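You operate a simulated robot arm through the tools that you are given. There is no shell and no other tool.

Carry out the task below with a simulated robot arm. There is one attempt and no reset: what you move stays moved.

Task
Measure the pump on the grey mat: green sign on square A if it gives 10 ml, red if not.
Fine: the pump's red plug in the meter's white port, the meter's white tap open, zero, then count its run and stop the count; within half a ml is good. Set down upright: sign.

The check looks at the end state, three seconds after you hand in, the way a careful person would. Anything else that was tipped, shoved, dropped, spilled or broken makes it a failure.

Robot
A 7-joint arm with a fingered hand, fixed in place. Base frame: the origin is at the foot of the arm, x ahead of it, y to its left, z up. Lengths are in mm, angles in rad, forces in N, time in s.
Its first joint turns from -2.007 to 2.007 rad. Payload 5 kg.
The tool frame sits at the grasp point between the pads (the TCP): z along the fingers, y along the line on which they close. The tips reach 32 mm beyond it. The gripper opens to 160 mm. The gripper's body begins 89 mm behind the TCP. The gripper is a hand of 4 fingers: y runs from the thumb to the fingers, the wrist lies at [0, 0, -267] in the tool frame, and closing takes about 1.5 s.
Orientation is told as [roll, pitch, yaw] about the base's x, y, z axes, in that order, counted from this pose: with the fingers straight down and closing along the base's y, the tool's x points along the base's -x, its y along +y and its z along -z.

Tools
- The arm moves only by the tool apply_moves. Its arguments are lists of equal length, an entry for each row: "dp": the shift along the tool's x, y, z in mm, a list of three; "rotation": the turn, a rotation vector about the tool's x, y, z in rad, a list of three. In form: {"dp": [[tx, ty, tz], ...], "rotation": [[wx, wy, wz], ...]}. A call has 1 to 20 rows; each row shifts and turns the commanded pose from where the row before left it, along the tool's axes as they then stand. "gripper" is the opening, from 0 (shut) to 1 (fully open), set as the call begins (left out, the last holds). Rows are played at 5 a second. More than 50 mm and 0.15 rad between two rows, or a gripper value outside its range, and nothing of the call is played. A pose out of reach is approached as far as the arm can. The call stops where the force on the tool passes 70 N (or 10 N more than at its start, if that is more) or the arm is blocked; 0.2 s more then pass. Each finger travels about 45 mm/s and halts on what it meets, pressing with about 25 N; the grip force reading is that of the motor and also rises with nothing between the fingers. The clock runs only during rows and for 0.2 s after the last one: add rows that do not move to give the fingers time. The reply holds the time, the measured pose of the TCP, the force on the tool along the base axes, the opening and the grip force, in the units named above and with some noise, with the torque about the TCP (base axes, N m) and any sound that the robot's microphone picked up.
- Cameras (640 x 400 px; columns grow to the right, rows downward): "scene" is fixed at [48.2, 500.8, 1502]; the picture's right is [-0.51, -0.86, 0.00], its down [-0.49, 0.29, -0.82] and it looks along [0.71, -0.42, -0.57] (base axes); focal length 326 px, centre (320, 200). "wrist" rides on the gripper at [80, -4, -114] in the tool frame; the picture's right is [0.05, 1.00, 0.00], its down [-0.82, 0.04, -0.58] and it looks along [-0.58, 0.03, 0.82] (tool axes); focal length 265 px, centre (320, 200). There is no depth. A picture from a camera that has moved, and an enlarged one, comes with that camera's place and axes in the base frame and with its lens.
- snapshot(camera): a new picture of that camera. It takes no simulated time.
- move_column(by): slides the trunk up (or, below 0, down) by that many mm; the arm rides with it, the base frame stays. It gives what a move gives, with no picture.
- move_fingers(finger1, finger2, finger3, thumb_bend): sets how far each is bent, from 0 (flat) to 1 (curled in); at 0.3 the hand is open as for a grip, at 0.7 the pads meet at the TCP. One left out holds its place. A second passes; each finger stops where it meets its share of the squeeze, and holds until it gets a number again. A gripper value or a shape takes the hand back. It gives what a move gives, with no picture; readings hold the bend of each and the force on the fingers (four entries, about 0 where the hand has none), thumb and palm.
- set_grasp(shape): the hand has 4 fingers and takes this shape, open, in about a second: jaw (thumb against the fingers, like two jaws); tri (thumb and two fingers); tip (a fingertip pinch); poke (one finger out to press); point (the index stretched); flat (the hand flat); cup (the hand cupped); fist (a fist). The gripper value then closes the fingers along that shape, each until it touches; the sizes above hold for jaw. It gives what a move gives, with no picture.
- zoom(camera, box): a new picture of the part [left, top, right, bottom] of that camera's present view, enlarged. It takes no simulated time.
- close_job(): hands the job in; it is judged then, once.

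Places have to be worked out from the pictures, the camera data and where the tool is seen. Open the gripper and draw the arm clear of the work before you hand the job in, unless the task says otherwise.

The tools are called after "Call:" as a command line: name --argument value ..., lists and objects as JSON in quotes. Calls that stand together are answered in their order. apply_moves: Moves the arm, as the interface text tells. Its arguments: {"type":"object","properties":{"dp":{"type":"array","items":{"type":"array","items":{"type":"number"}}},"rotation":{"type":"array","items":{"type":"array","items":{"type":"number"}}},"gripper":{"type":"number"}},"required":["dp","rotation"]} The other tools are called the same way: move_column (by) slides the trunk up or down; set_grasp (shape) gives the hand a shape; move_fingers (finger1, finger2, finger3, thumb_bend) moves the fingers one by one; snapshot (camera) takes a picture; zoom (camera, box) takes an enlarged picture of a part of a camera's view; close_job () hands the job in.

At the start:

```text
time_s: 0.0
position: [616.1, 212.1, 1248.7]
tcp_rot: [0.0, 0.0, 0.0]
ft_force: [-0.7, -0.3, 0.3]
moment: [-0.01, 0.01, 0.0]
width: 159.9
grip_force: 0.1
shape: jaw
bend: [0.3, 0.3, 0.3, 0.3]
finger forces: [0.1, 0.1, 0.1, 0.0, 0.1, 0.1]
trunk travel left (down, up): [-725.0, 265.0]
```

scene: 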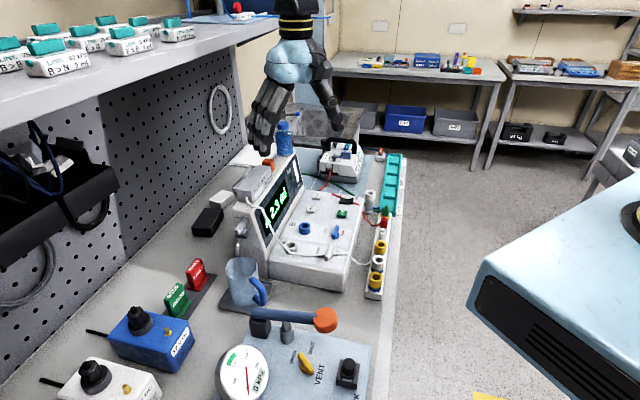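
wrist: 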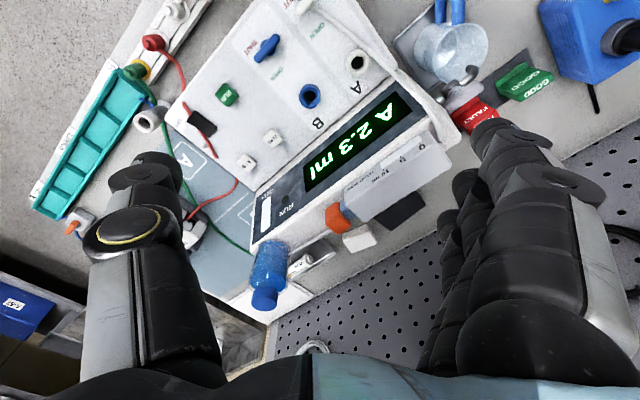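

The scene shows a meter with a display reading "2.3 ml", some pumps, signs and a gauge. I'll take enlarged pictures first to learn the details.

Call:
zoom --camera "scene" --box '[220, 130, 420, 310]'

Call:
zoom --camera "wrist" --box '[100, 0, 420, 200]'

Call:
zoom --camera "scene" --box '[40, 230, 400, 400]'

Call:
zoom --camera "wrist" --box '[220, 60, 460, 280]'

```text
2.22 times, centred on (320, 220) of scene
camera zoom: at [48.2, 500.8, 1502.0], right [-0.51, -0.86, 0.0], down [-0.49, 0.29, -0.82], along [0.71, -0.42, -0.57], focal length 725 px, centre (320, 156)
```

zoom: 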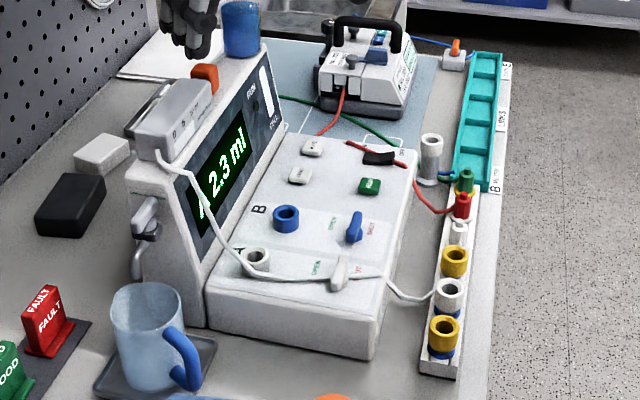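

```text
2.00 times, centred on (260, 100) of wrist
camera zoom: at [536.2, 208.7, 1362.8], right [-0.05, 1.0, 0.0], down [0.82, 0.04, 0.58], along [0.58, 0.03, -0.82], focal length 531 px, centre (440, 400)
```

zoom: 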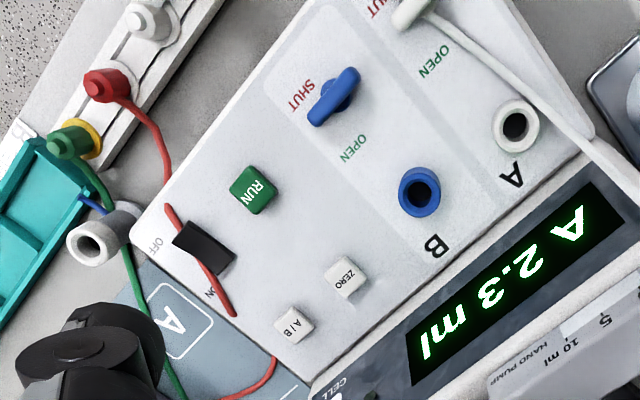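

```text
1.78 times, centred on (220, 315) of scene
camera zoom: at [48.2, 500.8, 1502.0], right [-0.51, -0.86, 0.0], down [-0.49, 0.29, -0.82], along [0.71, -0.42, -0.57], focal length 580 px, centre (498, -4)
```

zoom: 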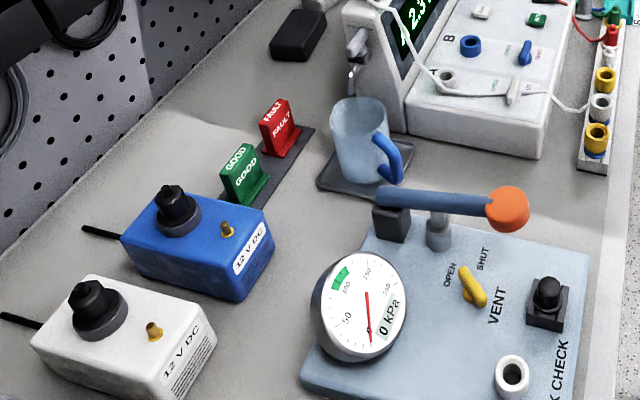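

```text
1.82 times, centred on (340, 170) of wrist
camera zoom: at [536.2, 208.7, 1362.8], right [-0.05, 1.0, 0.0], down [0.82, 0.04, 0.58], along [0.58, 0.03, -0.82], focal length 483 px, centre (284, 254)
```

zoom: 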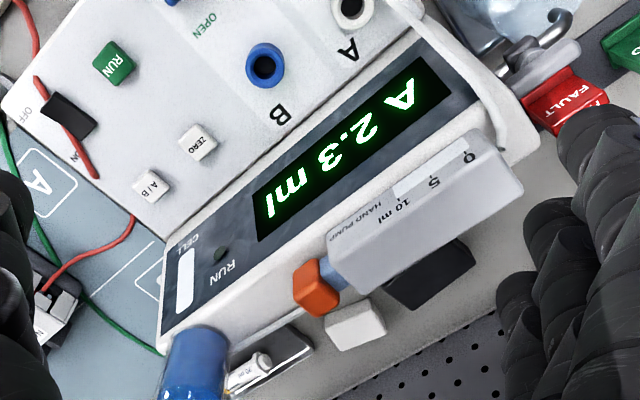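

The meter's panel appears to lie at about z≈950, with RUN near (643,78), ZERO near (708,141) and port A near (590,263). The pump with the black handle is near (920,-100), so I move the hand across at its current height to look at it.

Call:
apply_moves --dp '[[-10, -45, 0], [-10, -45, 0], [-10, -45, 0], [-10, -45, 0], [-10, -45, 0], [-10, -45, 0], [-10, -40, 0]]' --rotation '[[0, 0, 0], [0, 0, 0], [0, 0, 0], [0, 0, 0], [0, 0, 0], [0, 0, 0], [0, 0, 0]]'

Call:
snapshot --camera "wrist"

Call:
snapshot --camera "scene"

```text
time_s: 1.6
position: [685.8, -97.5, 1249.3]
tcp_rot: [-0.001, 0.0, 0.0]
ft_force: [0.5, -0.7, -0.3]
moment: [0.03, 0.02, -0.01]
width: 160.1
grip_force: 0.1
shape: jaw
bend: [0.3, 0.3, 0.3, 0.3]
finger forces: [0.0, 0.0, 0.0, 0.0, 0.0, 0.0]
trunk travel left (down, up): [-725.0, 265.0]
```

```text
taken
camera wrist: at [604.8, -101.1, 1362.5], right [-0.05, 1.0, 0.0], down [0.82, 0.04, 0.58], along [0.58, 0.03, -0.82], focal length 265 px, centre (320, 200)
```

wrist: 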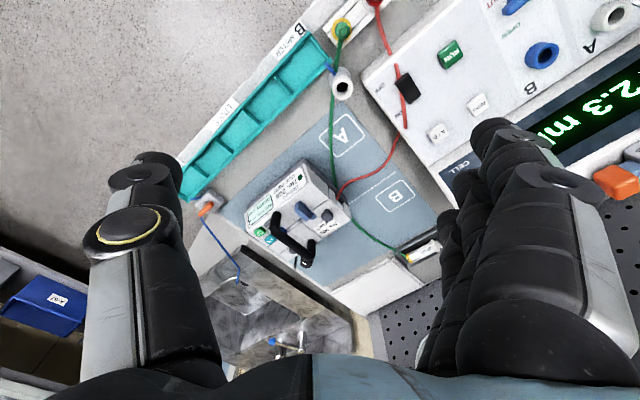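

```text
taken
```

scene: 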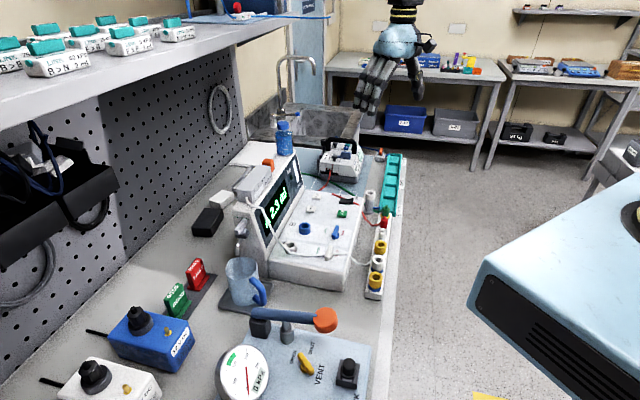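

The pump with its black handle sits on the blue-grey mat with squares A and B. I zoom in on the pump and the mat.

Call:
zoom --camera "wrist" --box '[220, 100, 420, 280]'

Call:
zoom --camera "wrist" --box '[180, 0, 420, 140]'

Call:
zoom --camera "scene" --box '[290, 110, 420, 220]'

Call:
zoom --camera "scene" --box '[200, 170, 400, 310]'

```text
2.22 times, centred on (320, 190) of wrist
camera zoom: at [604.8, -101.1, 1362.5], right [-0.05, 1.0, 0.0], down [0.82, 0.04, 0.58], along [0.58, 0.03, -0.82], focal length 590 px, centre (320, 222)
```

zoom: 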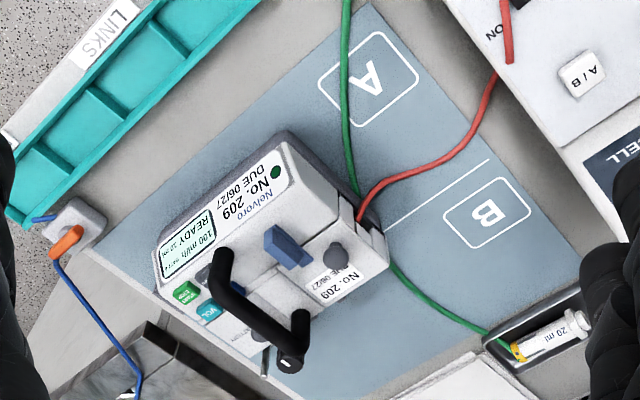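

```text
2.67 times, centred on (300, 70) of wrist
camera zoom: at [604.8, -101.1, 1362.5], right [-0.05, 1.0, 0.0], down [0.82, 0.04, 0.58], along [0.58, 0.03, -0.82], focal length 708 px, centre (373, 547)
```

zoom: 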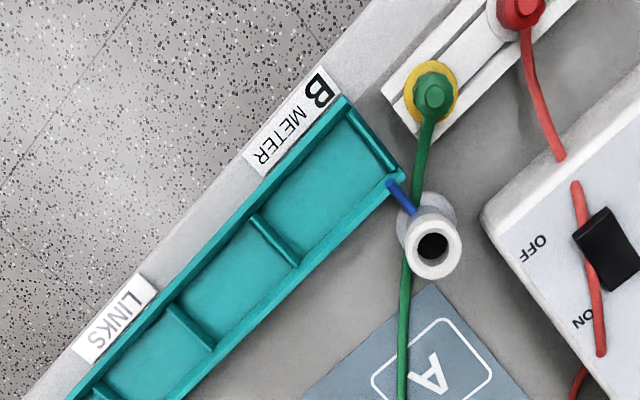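

```text
3.64 times, centred on (355, 165) of scene
camera zoom: at [48.2, 500.8, 1502.0], right [-0.51, -0.86, 0.0], down [-0.49, 0.29, -0.82], along [0.71, -0.42, -0.57], focal length 1187 px, centre (193, 327)
```

zoom: 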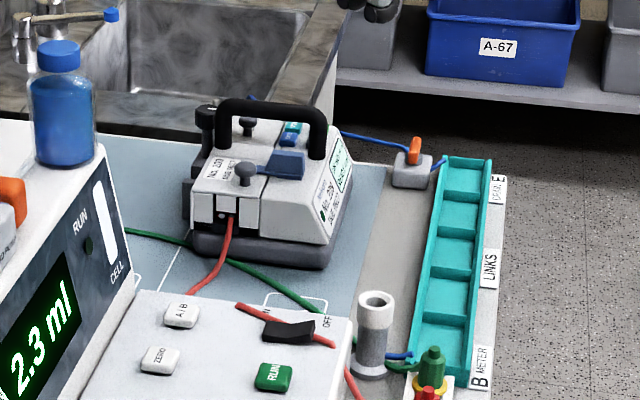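

```text
2.86 times, centred on (300, 240) of scene
camera zoom: at [48.2, 500.8, 1502.0], right [-0.51, -0.86, 0.0], down [-0.49, 0.29, -0.82], along [0.71, -0.42, -0.57], focal length 933 px, centre (377, 86)
```

zoom: 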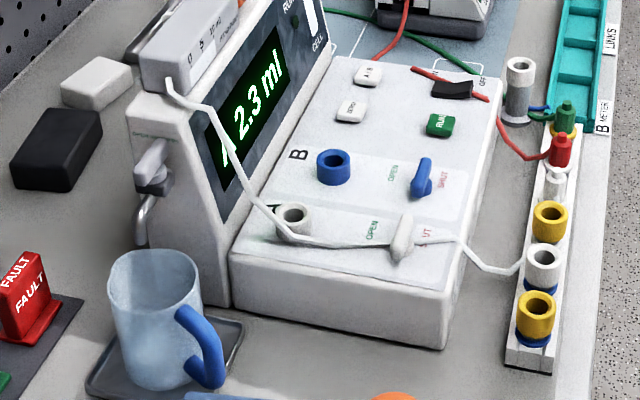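

The pump carries a screen and START/VOL buttons. I zoom tighter to read them, and on the meter's taps.

Call:
zoom --camera "wrist" --box '[240, 155, 350, 270]'

Call:
zoom --camera "wrist" --box '[380, 0, 640, 160]'

Call:
zoom --camera "scene" --box '[300, 130, 370, 185]'

Call:
zoom --camera "scene" --box '[270, 200, 400, 300]'

```text
3.48 times, centred on (295, 212) of wrist
camera zoom: at [604.8, -101.1, 1362.5], right [-0.05, 1.0, 0.0], down [0.82, 0.04, 0.58], along [0.58, 0.03, -0.82], focal length 923 px, centre (407, 156)
```

zoom: 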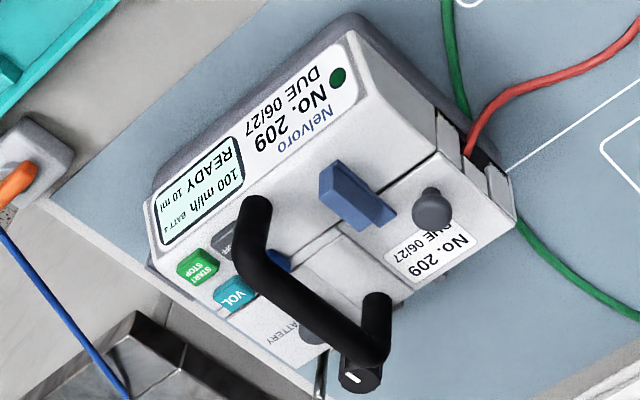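

```text
2.46 times, centred on (510, 80) of wrist
camera zoom: at [604.8, -101.1, 1362.5], right [-0.05, 1.0, 0.0], down [0.82, 0.04, 0.58], along [0.58, 0.03, -0.82], focal length 653 px, centre (-148, 495)
```

zoom: 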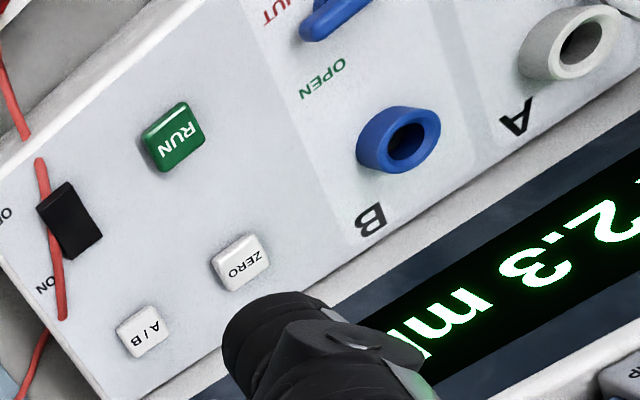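

```text
7.27 times, centred on (335, 158) of scene
camera zoom: at [48.2, 500.8, 1502.0], right [-0.51, -0.86, 0.0], down [-0.49, 0.29, -0.82], along [0.71, -0.42, -0.57], focal length 2374 px, centre (211, 509)
```

zoom: 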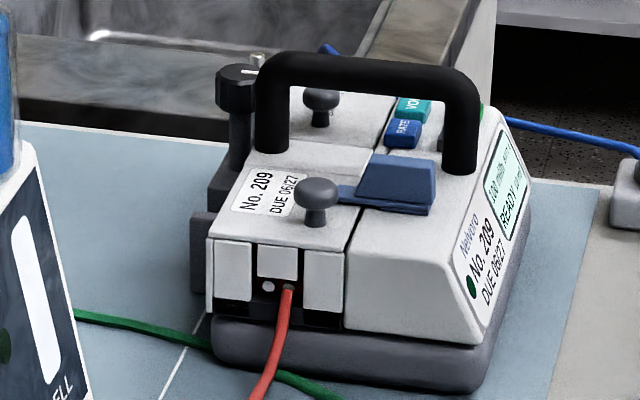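

```text
4.00 times, centred on (335, 250) of scene
camera zoom: at [48.2, 500.8, 1502.0], right [-0.51, -0.86, 0.0], down [-0.49, 0.29, -0.82], along [0.71, -0.42, -0.57], focal length 1306 px, centre (260, 0)
```

zoom: 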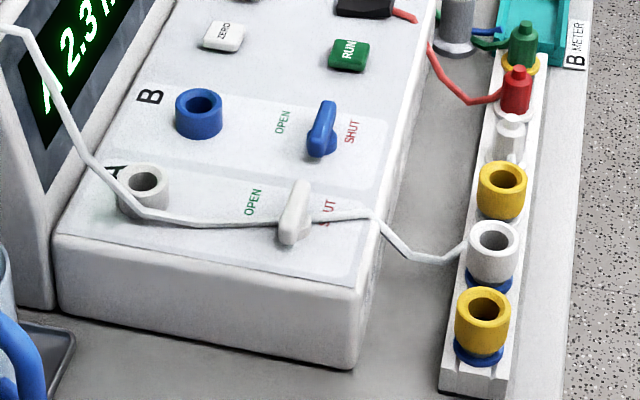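

The display of the pump says READY, 10 ml, with START/STOP, VOL and RATE buttons. Now I look closer at channel A of the meter: I move the hand to about (420,190,1200) so that the wrist camera sees port A, tap A and the rail.

Call:
apply_moves --dp '[[29.5, 32, 5], [29.5, 32, 5], [29.5, 32, 5], [29.5, 32, 5], [29.5, 32, 5], [29.5, 32, 5], [29.5, 32, 5], [29.5, 32, 5], [29.5, 31, 9]]' --rotation '[[0, 0, 0], [0, 0, 0], [0, 0, 0], [0, 0, 0], [0, 0, 0], [0, 0, 0], [0, 0, 0], [0, 0, 0], [0, 0, 0]]'

Call:
snapshot --camera "wrist"

Call:
snapshot --camera "scene"

```text
time_s: 3.6
position: [417.6, 191.2, 1199.9]
tcp_rot: [-0.002, 0.0, 0.0]
ft_force: [-0.5, -0.2, 0.1]
moment: [0.0, 0.0, 0.02]
width: 159.7
grip_force: 0.0
shape: jaw
bend: [0.3, 0.3, 0.3, 0.3]
finger forces: [0.0, 0.0, 0.0, 0.1, 0.0, 0.1]
trunk travel left (down, up): [-725.0, 265.0]
```

```text
taken
camera wrist: at [338.8, 186.9, 1312.9], right [-0.05, 1.0, 0.0], down [0.82, 0.04, 0.58], along [0.58, 0.03, -0.82], focal length 265 px, centre (320, 200)
```

wrist: 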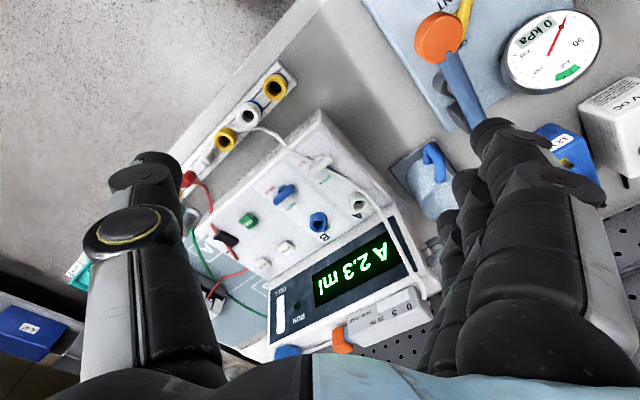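

```text
taken
```

scene: 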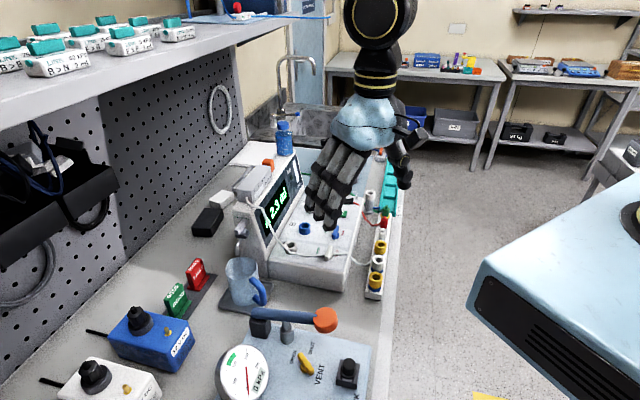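

I zoom in on the meter's A channel and on the rail.

Call:
zoom --camera "wrist" --box '[260, 130, 400, 230]'

Call:
zoom --camera "wrist" --box '[170, 60, 310, 200]'

Call:
zoom --camera "wrist" --box '[380, 100, 500, 260]'

```text
4.00 times, centred on (330, 180) of wrist
camera zoom: at [338.8, 186.9, 1312.9], right [-0.05, 1.0, 0.0], down [0.82, 0.04, 0.58], along [0.58, 0.03, -0.82], focal length 1062 px, centre (280, 280)
```

zoom: 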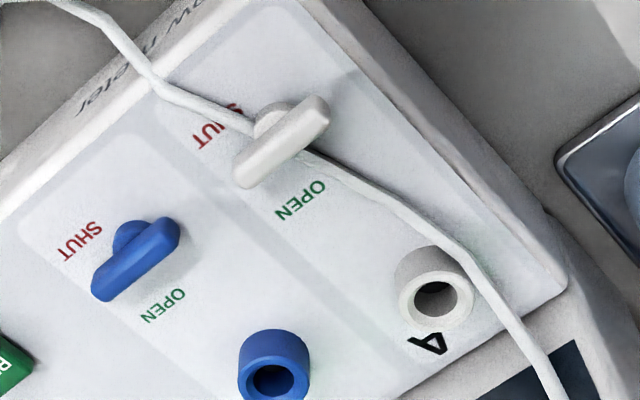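

```text
2.86 times, centred on (240, 130) of wrist
camera zoom: at [338.8, 186.9, 1312.9], right [-0.05, 1.0, 0.0], down [0.82, 0.04, 0.58], along [0.58, 0.03, -0.82], focal length 758 px, centre (549, 400)
```

zoom: 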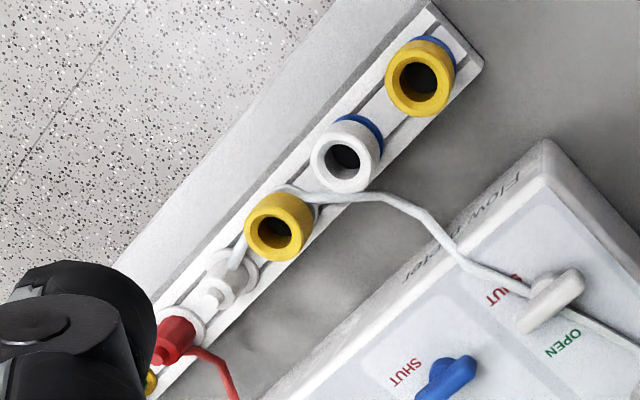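

```text
2.50 times, centred on (440, 180) of wrist
camera zoom: at [338.8, 186.9, 1312.9], right [-0.05, 1.0, 0.0], down [0.82, 0.04, 0.58], along [0.58, 0.03, -0.82], focal length 664 px, centre (20, 250)
```

zoom: 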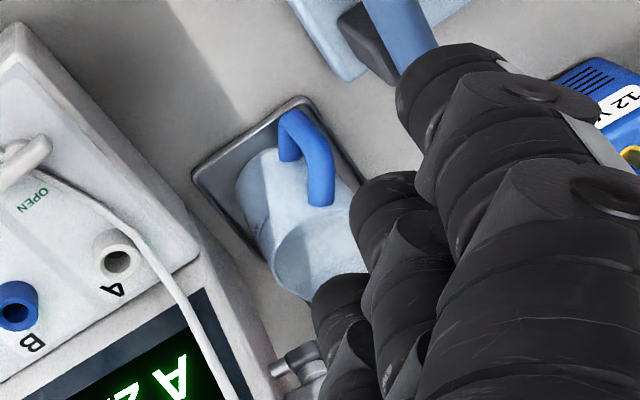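

I look closer at the taps, to tell how their handles stand and what the labels mean, and compare with the VENT tap.

Call:
zoom --camera "wrist" --box '[295, 140, 375, 190]'

Call:
zoom --camera "scene" --box '[318, 215, 374, 250]'

Call:
zoom --camera "scene" --box '[280, 330, 380, 400]'

Call:
zoom --camera "scene" --box '[290, 260, 400, 340]'

```text
8.00 times, centred on (335, 165) of wrist
camera zoom: at [338.8, 186.9, 1312.9], right [-0.05, 1.0, 0.0], down [0.82, 0.04, 0.58], along [0.58, 0.03, -0.82], focal length 2123 px, centre (200, 480)
```

zoom: 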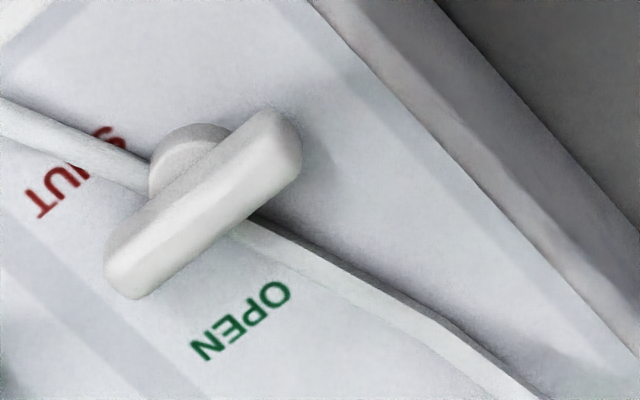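

```text
11.43 times, centred on (346, 232) of scene
camera zoom: at [48.2, 500.8, 1502.0], right [-0.51, -0.86, 0.0], down [-0.49, 0.29, -0.82], along [0.71, -0.42, -0.57], focal length 3731 px, centre (23, -171)
```

zoom: 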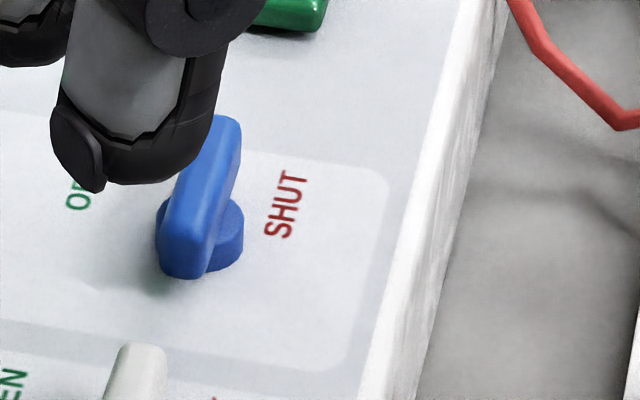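

```text
5.71 times, centred on (330, 365) of scene
camera zoom: at [48.2, 500.8, 1502.0], right [-0.51, -0.86, 0.0], down [-0.49, 0.29, -0.82], along [0.71, -0.42, -0.57], focal length 1865 px, centre (263, -743)
```

zoom: 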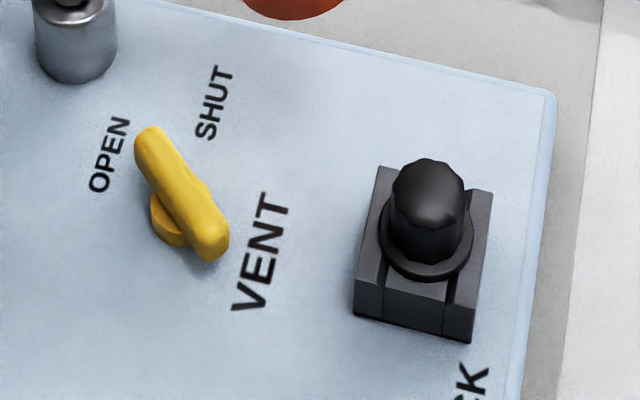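

```text
5.00 times, centred on (345, 300) of scene
camera zoom: at [48.2, 500.8, 1502.0], right [-0.51, -0.86, 0.0], down [-0.49, 0.29, -0.82], along [0.71, -0.42, -0.57], focal length 1632 px, centre (195, -300)
```

zoom: 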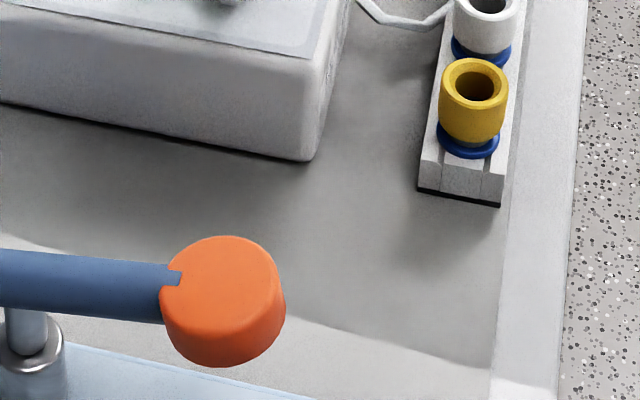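

The taps' bars lie across the line from port to outlet, most likely shut. Next I learn how the hand looks in its "tip" shape, here in free air, with both cameras.

Call:
set_grasp --shape "tip"

Call:
snapshot --camera "wrist"

Call:
zoom --camera "scene" --box '[270, 60, 450, 260]'

```text
time_s: 4.5
position: [420.4, 188.4, 1199.0]
tcp_rot: [0.0, -0.001, 0.001]
ft_force: [-0.4, -0.8, -1.2]
moment: [-0.02, -0.02, -0.01]
width: 160.1
grip_force: 0.1
shape: tip
bend: [0.01, 0.3, 0.01, 0.3]
finger forces: [0.0, 0.1, 0.0, 0.0, 0.0, 0.1]
trunk travel left (down, up): [-725.0, 265.0]
```

```text
taken
camera wrist: at [339.6, 185.6, 1313.1], right [-0.05, 1.0, 0.0], down [0.82, 0.04, 0.58], along [0.58, 0.03, -0.82], focal length 265 px, centre (320, 200)
```

wrist: 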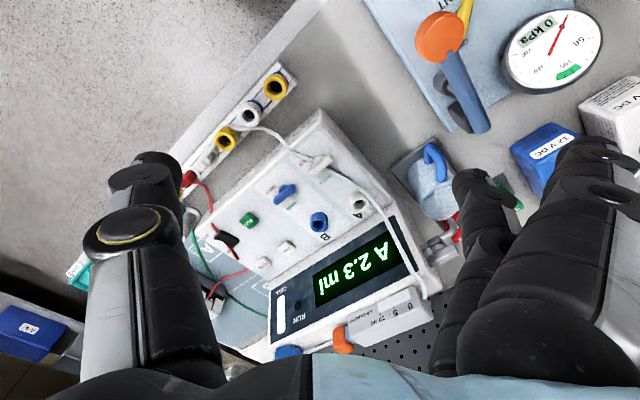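

```text
2.00 times, centred on (360, 160) of scene
camera zoom: at [48.2, 500.8, 1502.0], right [-0.51, -0.86, 0.0], down [-0.49, 0.29, -0.82], along [0.71, -0.42, -0.57], focal length 653 px, centre (240, 280)
```

zoom: 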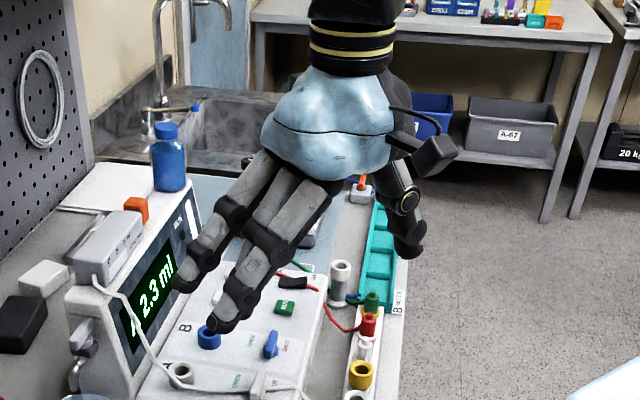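

In "tip" the middle finger opposes the thumb and the two others lie flat. I zoom in on the hand to measure how far those flat fingers stick out.

Call:
zoom --camera "scene" --box '[310, 130, 410, 240]'

Call:
zoom --camera "wrist" --box '[400, 120, 640, 400]'

```text
3.64 times, centred on (360, 185) of scene
camera zoom: at [48.2, 500.8, 1502.0], right [-0.51, -0.86, 0.0], down [-0.49, 0.29, -0.82], along [0.71, -0.42, -0.57], focal length 1187 px, centre (174, 254)
```

zoom: 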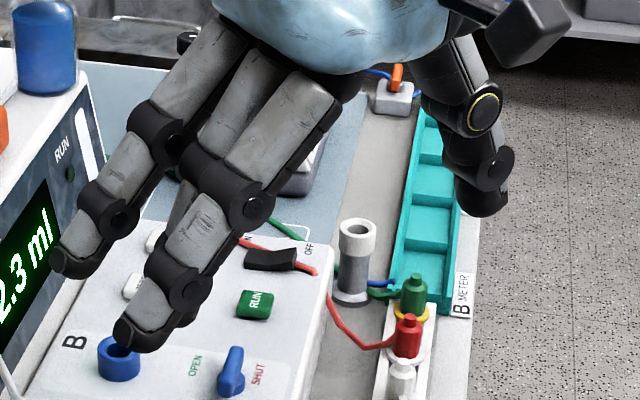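

```text
1.43 times, centred on (520, 260) of wrist
camera zoom: at [339.6, 185.6, 1313.1], right [-0.05, 1.0, 0.0], down [0.82, 0.04, 0.58], along [0.58, 0.03, -0.82], focal length 379 px, centre (34, 114)
```

zoom: 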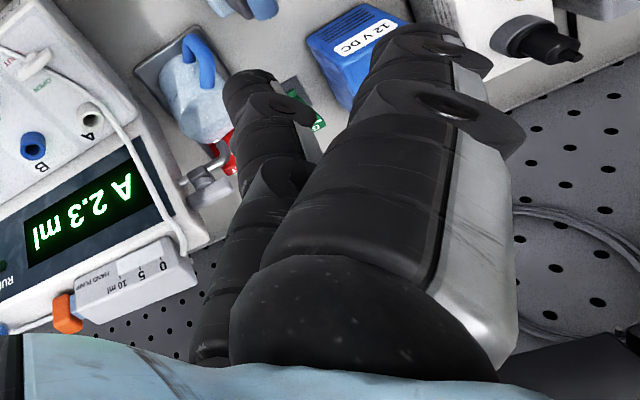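

The flat fingers' tips sit about 125 mm out and only about 5–10 mm beyond the TCP. Now I move to about (470,-30,1110) to see the red plug and rail close up.

Call:
apply_moves --dp '[[-8, -36, 15], [-8, -36, 15], [-8, -36, 15], [-8, -36, 15], [-8, -36, 15], [-10, -38, 14]]' --rotation '[[0, 0, 0], [0, 0, 0], [0, 0, 0], [0, 0, 0], [0, 0, 0], [0, 0, 0]]'

Call:
snapshot --camera "wrist"

Call:
zoom --camera "wrist" --box '[240, 120, 400, 220]'

Call:
zoom --camera "scene" --box '[350, 180, 410, 230]'

```text
time_s: 5.9
position: [470.2, -29.4, 1110.9]
tcp_rot: [0.001, 0.001, -0.001]
ft_force: [-1.1, -1.6, 0.0]
moment: [0.02, 0.03, 0.05]
width: 160.0
grip_force: 0.0
shape: tip
bend: [0.01, 0.3, 0.01, 0.3]
finger forces: [0.1, 0.0, 0.0, 0.1, 0.1, 0.1]
trunk travel left (down, up): [-725.0, 265.0]
```

```text
taken
camera wrist: at [391.4, -33.0, 1224.7], right [-0.05, 1.0, 0.0], down [0.82, 0.04, 0.58], along [0.58, 0.03, -0.82], focal length 265 px, centre (320, 200)
```

wrist: 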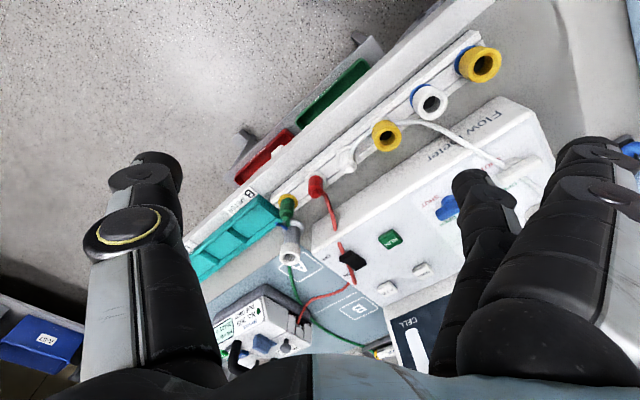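

```text
4.00 times, centred on (320, 170) of wrist
camera zoom: at [391.4, -33.0, 1224.7], right [-0.05, 1.0, 0.0], down [0.82, 0.04, 0.58], along [0.58, 0.03, -0.82], focal length 1062 px, centre (320, 320)
```

zoom: 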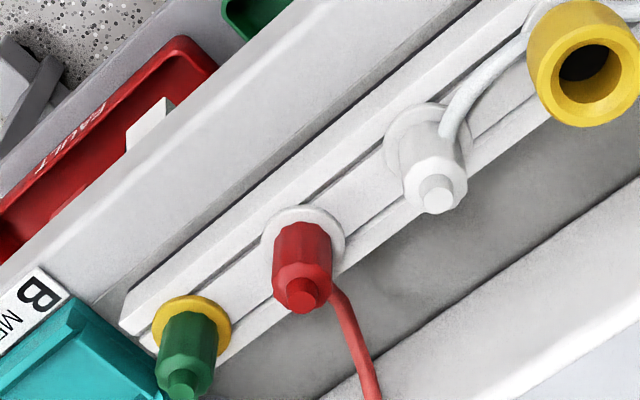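

```text
8.00 times, centred on (380, 205) of scene
camera zoom: at [48.2, 500.8, 1502.0], right [-0.51, -0.86, 0.0], down [-0.49, 0.29, -0.82], along [0.71, -0.42, -0.57], focal length 2612 px, centre (-160, 160)
```

zoom: 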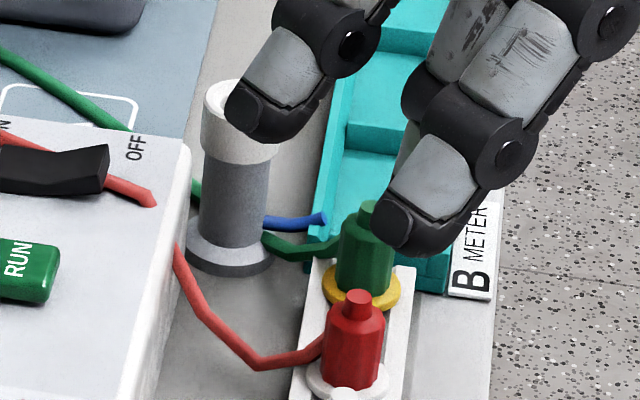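

The red plug is a ~20 mm body, about z 900–928 with a small knob up to 937, standing at about (585,-28). I close the tip pinch here in free air to see how the fingertips meet.

Call:
apply_moves --dp '[[0, 0, 0], [0, 0, 0], [0, 0, 0], [0, 0, 0], [0, 0, 0], [0, 0, 0], [0, 0, 0], [0, 0, 0], [0, 0, 0]]' --rotation '[[0, 0, 0], [0, 0, 0], [0, 0, 0], [0, 0, 0], [0, 0, 0], [0, 0, 0], [0, 0, 0], [0, 0, 0], [0, 0, 0]]' --gripper 0.12

Call:
snapshot --camera "wrist"

Call:
zoom --camera "scene" --box '[340, 120, 460, 230]'

```text
time_s: 7.9
position: [471.0, -28.4, 1111.5]
tcp_rot: [0.001, 0.0, -0.001]
ft_force: [-0.4, -1.0, 0.1]
moment: [-0.03, 0.02, -0.03]
width: 19.8
grip_force: 0.1
shape: tip
bend: [0.01, 0.72, 0.01, 0.7]
finger forces: [0.0, 0.0, 0.0, 0.0, 0.0, 0.1]
trunk travel left (down, up): [-725.0, 265.0]
```

```text
taken
camera wrist: at [391.0, -31.6, 1225.2], right [-0.05, 1.0, 0.0], down [0.82, 0.04, 0.58], along [0.58, 0.03, -0.82], focal length 265 px, centre (320, 200)
```

wrist: 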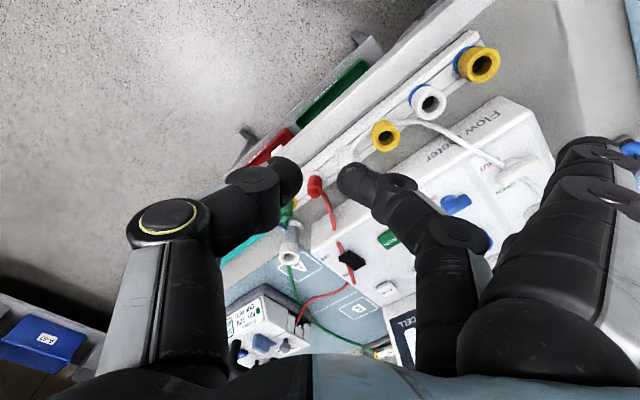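

```text
3.64 times, centred on (400, 175) of scene
camera zoom: at [48.2, 500.8, 1502.0], right [-0.51, -0.86, 0.0], down [-0.49, 0.29, -0.82], along [0.71, -0.42, -0.57], focal length 1187 px, centre (29, 291)
```

zoom: 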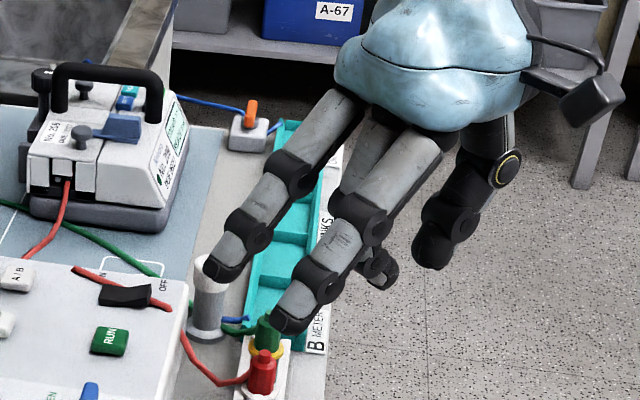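

The pinch meets at the fingertips, about 10–30 mm beyond the TCP. I turn the hand by +0.75 rad about the vertical so it closes along the rail and the camera looks from the front of the bench; I also try curling fingers 1 and 3 out of the way.

Call:
apply_moves --dp '[[0, 0, 0], [0, 0, 0], [0, 0, 0], [0, 0, 0], [0, 0, 0]]' --rotation '[[0, 0, -0.15], [0, 0, -0.15], [0, 0, -0.15], [0, 0, -0.15], [0, 0, -0.15]]'

Call:
move_fingers --finger1 1.0 --finger3 1.0

Call:
snapshot --camera "wrist"

Call:
zoom --camera "scene" --box '[340, 100, 480, 230]'

```text
time_s: 9.1
position: [470.5, -28.2, 1111.1]
tcp_rot: [-0.001, 0.001, 0.752]
ft_force: [0.0, -0.5, -1.3]
moment: [0.0, 0.0, 0.0]
width: 19.5
grip_force: 0.0
shape: tip
bend: [0.01, 0.72, 0.01, 0.7]
finger forces: [0.1, 0.1, 0.0, 0.0, 0.0, 0.1]
trunk travel left (down, up): [-725.0, 265.0]
```

```text
time_s: 10.1
position: [471.1, -28.5, 1110.7]
tcp_rot: [-0.001, -0.001, 0.749]
ft_force: [-1.0, 1.7, 0.2]
moment: [0.0, 0.0, 0.01]
width: 49.5
grip_force: 0.0
shape: fingers
bend: [1.0, 0.72, 1.0, 0.7]
finger forces: [0.1, 0.0, 0.0, 0.0, 0.1, 0.0]
trunk travel left (down, up): [-725.0, 265.0]
```

```text
taken
camera wrist: at [415.0, -85.5, 1224.7], right [-0.72, 0.7, 0.0], down [0.57, 0.59, 0.58], along [0.4, 0.41, -0.82], focal length 265 px, centre (320, 200)
```

wrist: 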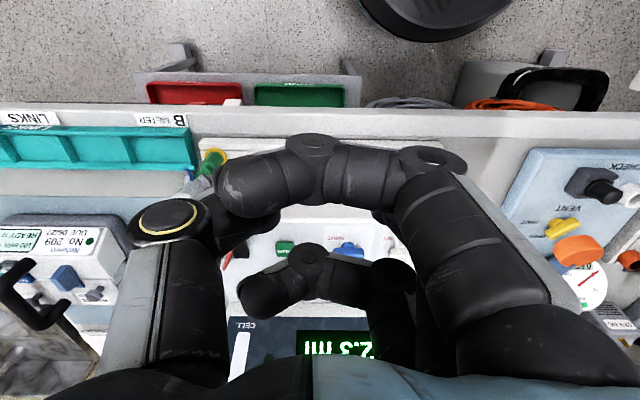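

```text
3.08 times, centred on (410, 165) of scene
camera zoom: at [48.2, 500.8, 1502.0], right [-0.51, -0.86, 0.0], down [-0.49, 0.29, -0.82], along [0.71, -0.42, -0.57], focal length 1004 px, centre (43, 308)
```

zoom: 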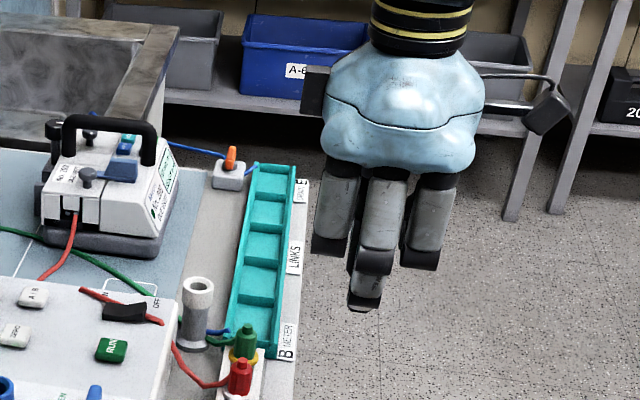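

Curled fingers block the camera, so I return to the "tip" shape with flat fingers, which clears the view. Then I look again from here to fix the plug's place precisely.

Call:
set_grasp --shape "tip"

Call:
zoom --camera "wrist" --box '[180, 100, 420, 250]'

Call:
snapshot --camera "wrist"

```text
time_s: 11.0
position: [470.0, -28.7, 1111.4]
tcp_rot: [0.0, 0.0, 0.748]
ft_force: [0.0, -0.3, -0.3]
moment: [-0.01, 0.01, -0.01]
width: 98.4
grip_force: 0.1
shape: tip
bend: [0.01, 0.71, 0.01, 0.68]
finger forces: [0.0, 0.0, 0.1, 0.0, 0.0, 0.0]
trunk travel left (down, up): [-725.0, 265.0]
```

```text
2.67 times, centred on (300, 175) of wrist
camera zoom: at [415.0, -85.5, 1224.7], right [-0.72, 0.7, 0.0], down [0.57, 0.59, 0.58], along [0.4, 0.41, -0.82], focal length 708 px, centre (373, 267)
```

zoom: 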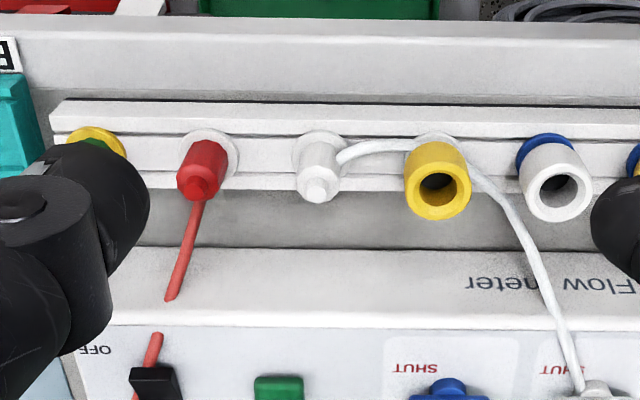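

```text
taken
camera wrist: at [415.0, -85.5, 1224.7], right [-0.72, 0.7, 0.0], down [0.57, 0.59, 0.58], along [0.4, 0.41, -0.82], focal length 265 px, centre (320, 200)
```

wrist: 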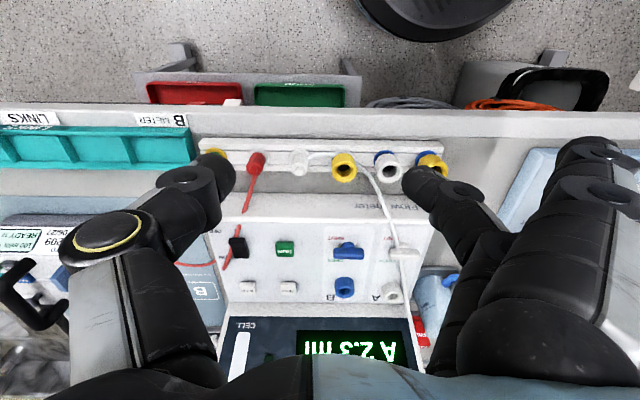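

From this view the rail and bench run at 45° (yaw ≈0.785), and the red plug stands at about (583.5,-28) with its neighbours ~56 mm away. Fingertips slope in at 45°, so I turn a bit further to yaw ≈1.1 (off the rail's line, clear of the neighbours' knobs) and move above the plug, narrowing the pinch to ~30 mm.

Call:
apply_moves --dp '[[0, 0, 0], [0, 0, 0], [0, 0, 0], [-17.3, -33.6, 0], [-17.3, -33.6, 0], [-17.3, -33.6, 0], [0, 0, 0], [0, 0, 0]]' --rotation '[[0, 0, -0.15], [0, 0, -0.15], [0, 0, -0.052], [0, 0, 0], [0, 0, 0], [0, 0, 0], [0, 0, 0], [0, 0, 0]]' --gripper 0.2

Call:
snapshot --camera "wrist"

Call:
zoom --camera "scene" --box '[310, 100, 450, 240]'

```text
time_s: 12.8
position: [584.7, -29.4, 1110.6]
tcp_rot: [-0.001, 0.0, 1.101]
ft_force: [0.6, 0.3, -0.9]
moment: [-0.02, -0.02, -0.01]
width: 32.7
grip_force: 0.0
shape: tip
bend: [0.01, 0.73, 0.01, 0.7]
finger forces: [0.0, 0.0, 0.0, 0.1, 0.1, 0.1]
trunk travel left (down, up): [-725.0, 265.0]
```

```text
taken
camera wrist: at [551.6, -101.3, 1223.7], right [-0.91, 0.41, 0.0], down [0.33, 0.75, 0.58], along [0.23, 0.53, -0.82], focal length 265 px, centre (320, 200)
```

wrist: 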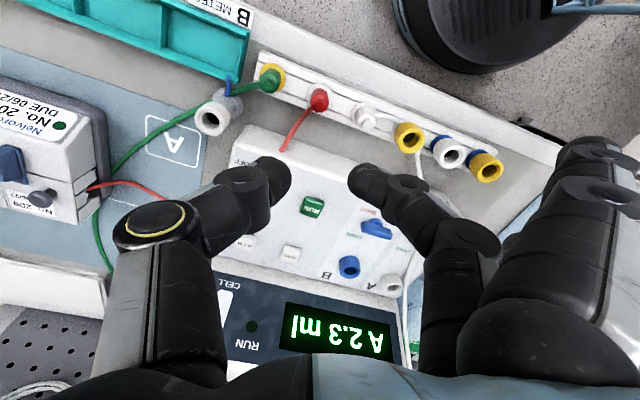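

```text
2.86 times, centred on (380, 170) of scene
camera zoom: at [48.2, 500.8, 1502.0], right [-0.51, -0.86, 0.0], down [-0.49, 0.29, -0.82], along [0.71, -0.42, -0.57], focal length 933 px, centre (149, 286)
```

zoom: 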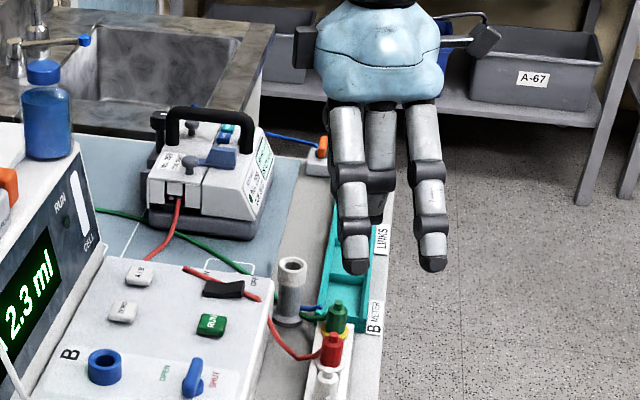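

The hand is above the plug with a 33 mm gap. I zoom to check the plug's alignment before descending.

Call:
zoom --camera "wrist" --box '[240, 60, 400, 210]'

Call:
zoom --camera "scene" --box '[365, 180, 405, 220]'

```text
2.67 times, centred on (320, 135) of wrist
camera zoom: at [551.6, -101.3, 1223.7], right [-0.91, 0.41, 0.0], down [0.33, 0.75, 0.58], along [0.23, 0.53, -0.82], focal length 708 px, centre (320, 373)
```

zoom: 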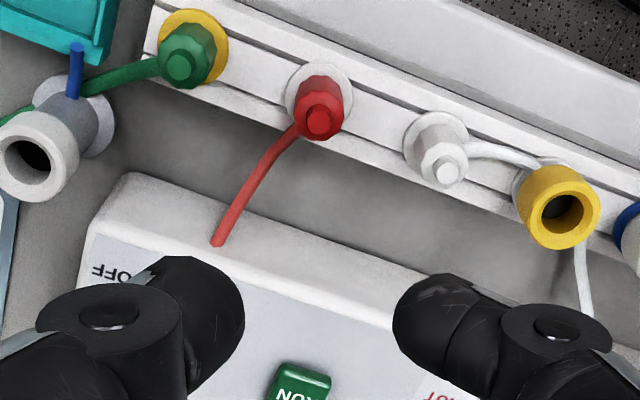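

```text
10.00 times, centred on (385, 200) of scene
camera zoom: at [48.2, 500.8, 1502.0], right [-0.51, -0.86, 0.0], down [-0.49, 0.29, -0.82], along [0.71, -0.42, -0.57], focal length 3264 px, centre (-330, 200)
```

zoom: 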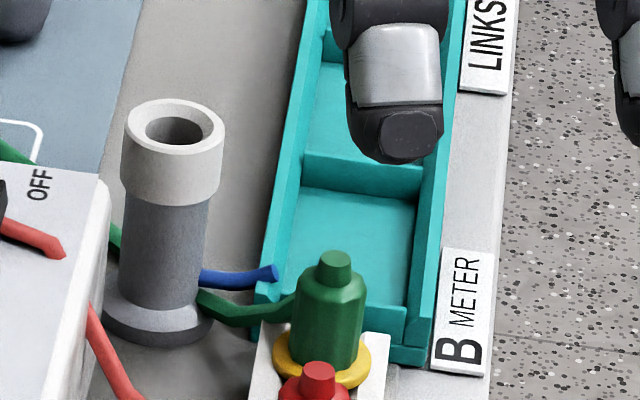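

The knob centre works out at (583.6,-28.5), under the pinch. I go down to about z=975 (tips just above the knob) and check again.

Call:
apply_moves --dp '[[0, 1, 30], [0, 0, 30], [0, 0, 30], [0, 0, 25], [0, 0, 20], [0, 0, 0]]' --rotation '[[0, 0, 0], [0, 0, 0], [0, 0, 0], [0, 0, 0], [0, 0, 0], [0, 0, 0]]'

Call:
snapshot --camera "wrist"

Call:
zoom --camera "wrist" --box '[240, 100, 400, 220]'

Call:
zoom --camera "scene" --box '[345, 150, 425, 230]'

```text
time_s: 14.2
position: [583.5, -30.3, 976.6]
tcp_rot: [0.001, 0.001, 1.101]
ft_force: [-0.8, -0.8, -0.3]
moment: [-0.01, 0.01, 0.01]
width: 32.3
grip_force: 0.1
shape: tip
bend: [0.01, 0.73, 0.01, 0.7]
finger forces: [0.0, 0.0, 0.0, 0.0, 0.0, 0.0]
trunk travel left (down, up): [-725.0, 265.0]
```

```text
taken
camera wrist: at [550.7, -102.3, 1090.0], right [-0.91, 0.41, 0.0], down [0.33, 0.75, 0.58], along [0.23, 0.53, -0.82], focal length 265 px, centre (320, 200)
```

wrist: 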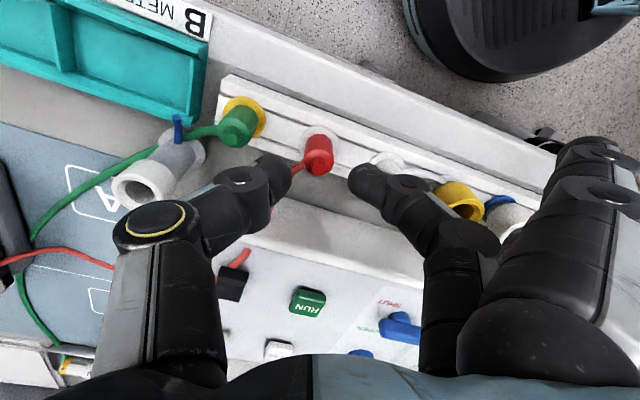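

```text
3.33 times, centred on (320, 160) of wrist
camera zoom: at [550.7, -102.3, 1090.0], right [-0.91, 0.41, 0.0], down [0.33, 0.75, 0.58], along [0.23, 0.53, -0.82], focal length 885 px, centre (320, 333)
```

zoom: 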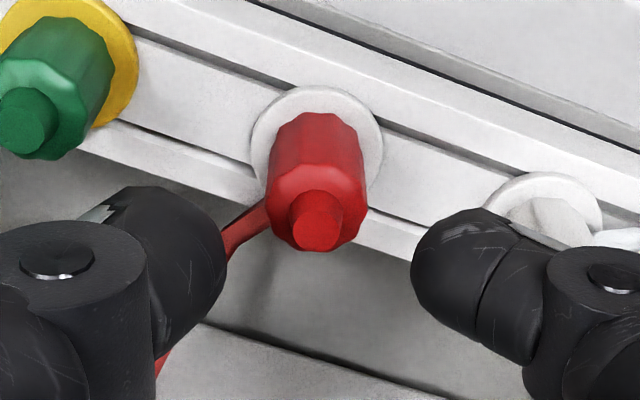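

```text
5.00 times, centred on (385, 190) of scene
camera zoom: at [48.2, 500.8, 1502.0], right [-0.51, -0.86, 0.0], down [-0.49, 0.29, -0.82], along [0.71, -0.42, -0.57], focal length 1632 px, centre (-5, 250)
```

zoom: 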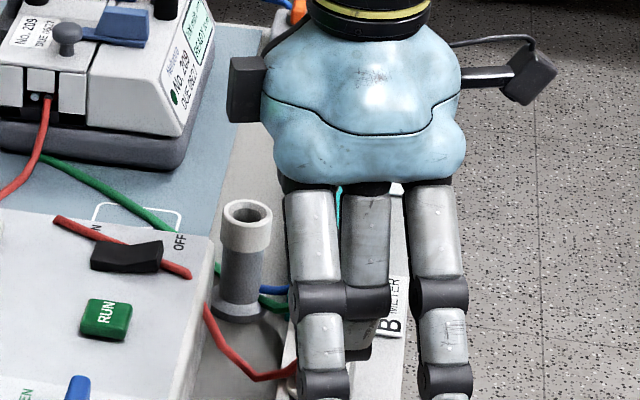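

The knob is still centred between the tips; the tube is drawn right through the meter's edge, so it is not stiff. I descend to about z=942 and then close on the plug's body.

Call:
apply_moves --dp '[[-1.5, 0, 12], [0, 0, 12], [0, 0, 10], [0, 0, 0]]' --rotation '[[0, 0, 0], [0, 0, 0], [0, 0, 0], [0, 0, 0]]'

Call:
zoom --camera "wrist" --box '[240, 120, 400, 240]'

Call:
zoom --camera "scene" --box '[345, 160, 425, 240]'

```text
time_s: 15.2
position: [583.6, -27.4, 942.2]
tcp_rot: [-0.002, -0.001, 1.101]
ft_force: [-0.9, 0.3, 4.3]
moment: [0.32, 0.42, 0.04]
width: 32.6
grip_force: 0.0
shape: tip
bend: [0.01, 0.73, 0.0, 0.7]
finger forces: [0.1, 0.2, 3.8, 0.0, 0.1, 0.0]
trunk travel left (down, up): [-725.0, 265.0]
```

```text
3.33 times, centred on (320, 180) of wrist
camera zoom: at [550.7, -100.2, 1055.3], right [-0.91, 0.41, 0.0], down [0.33, 0.75, 0.58], along [0.23, 0.53, -0.82], focal length 885 px, centre (320, 267)
```

zoom: 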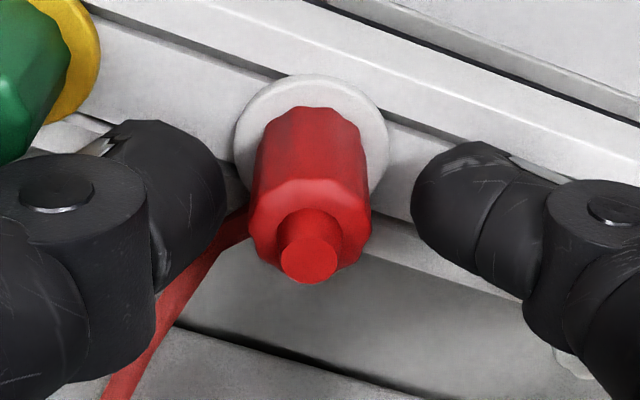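

```text
5.00 times, centred on (385, 200) of scene
camera zoom: at [48.2, 500.8, 1502.0], right [-0.51, -0.86, 0.0], down [-0.49, 0.29, -0.82], along [0.71, -0.42, -0.57], focal length 1632 px, centre (-5, 200)
```

zoom: 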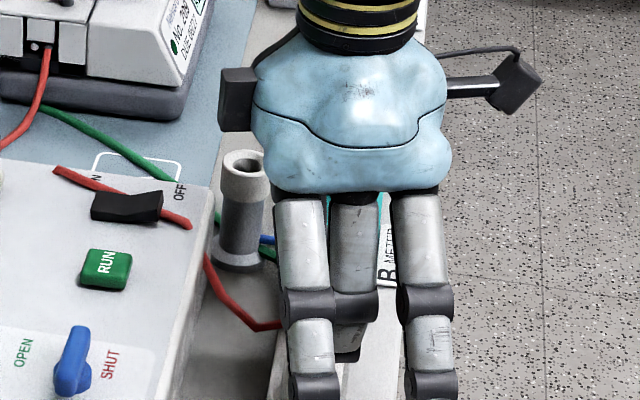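

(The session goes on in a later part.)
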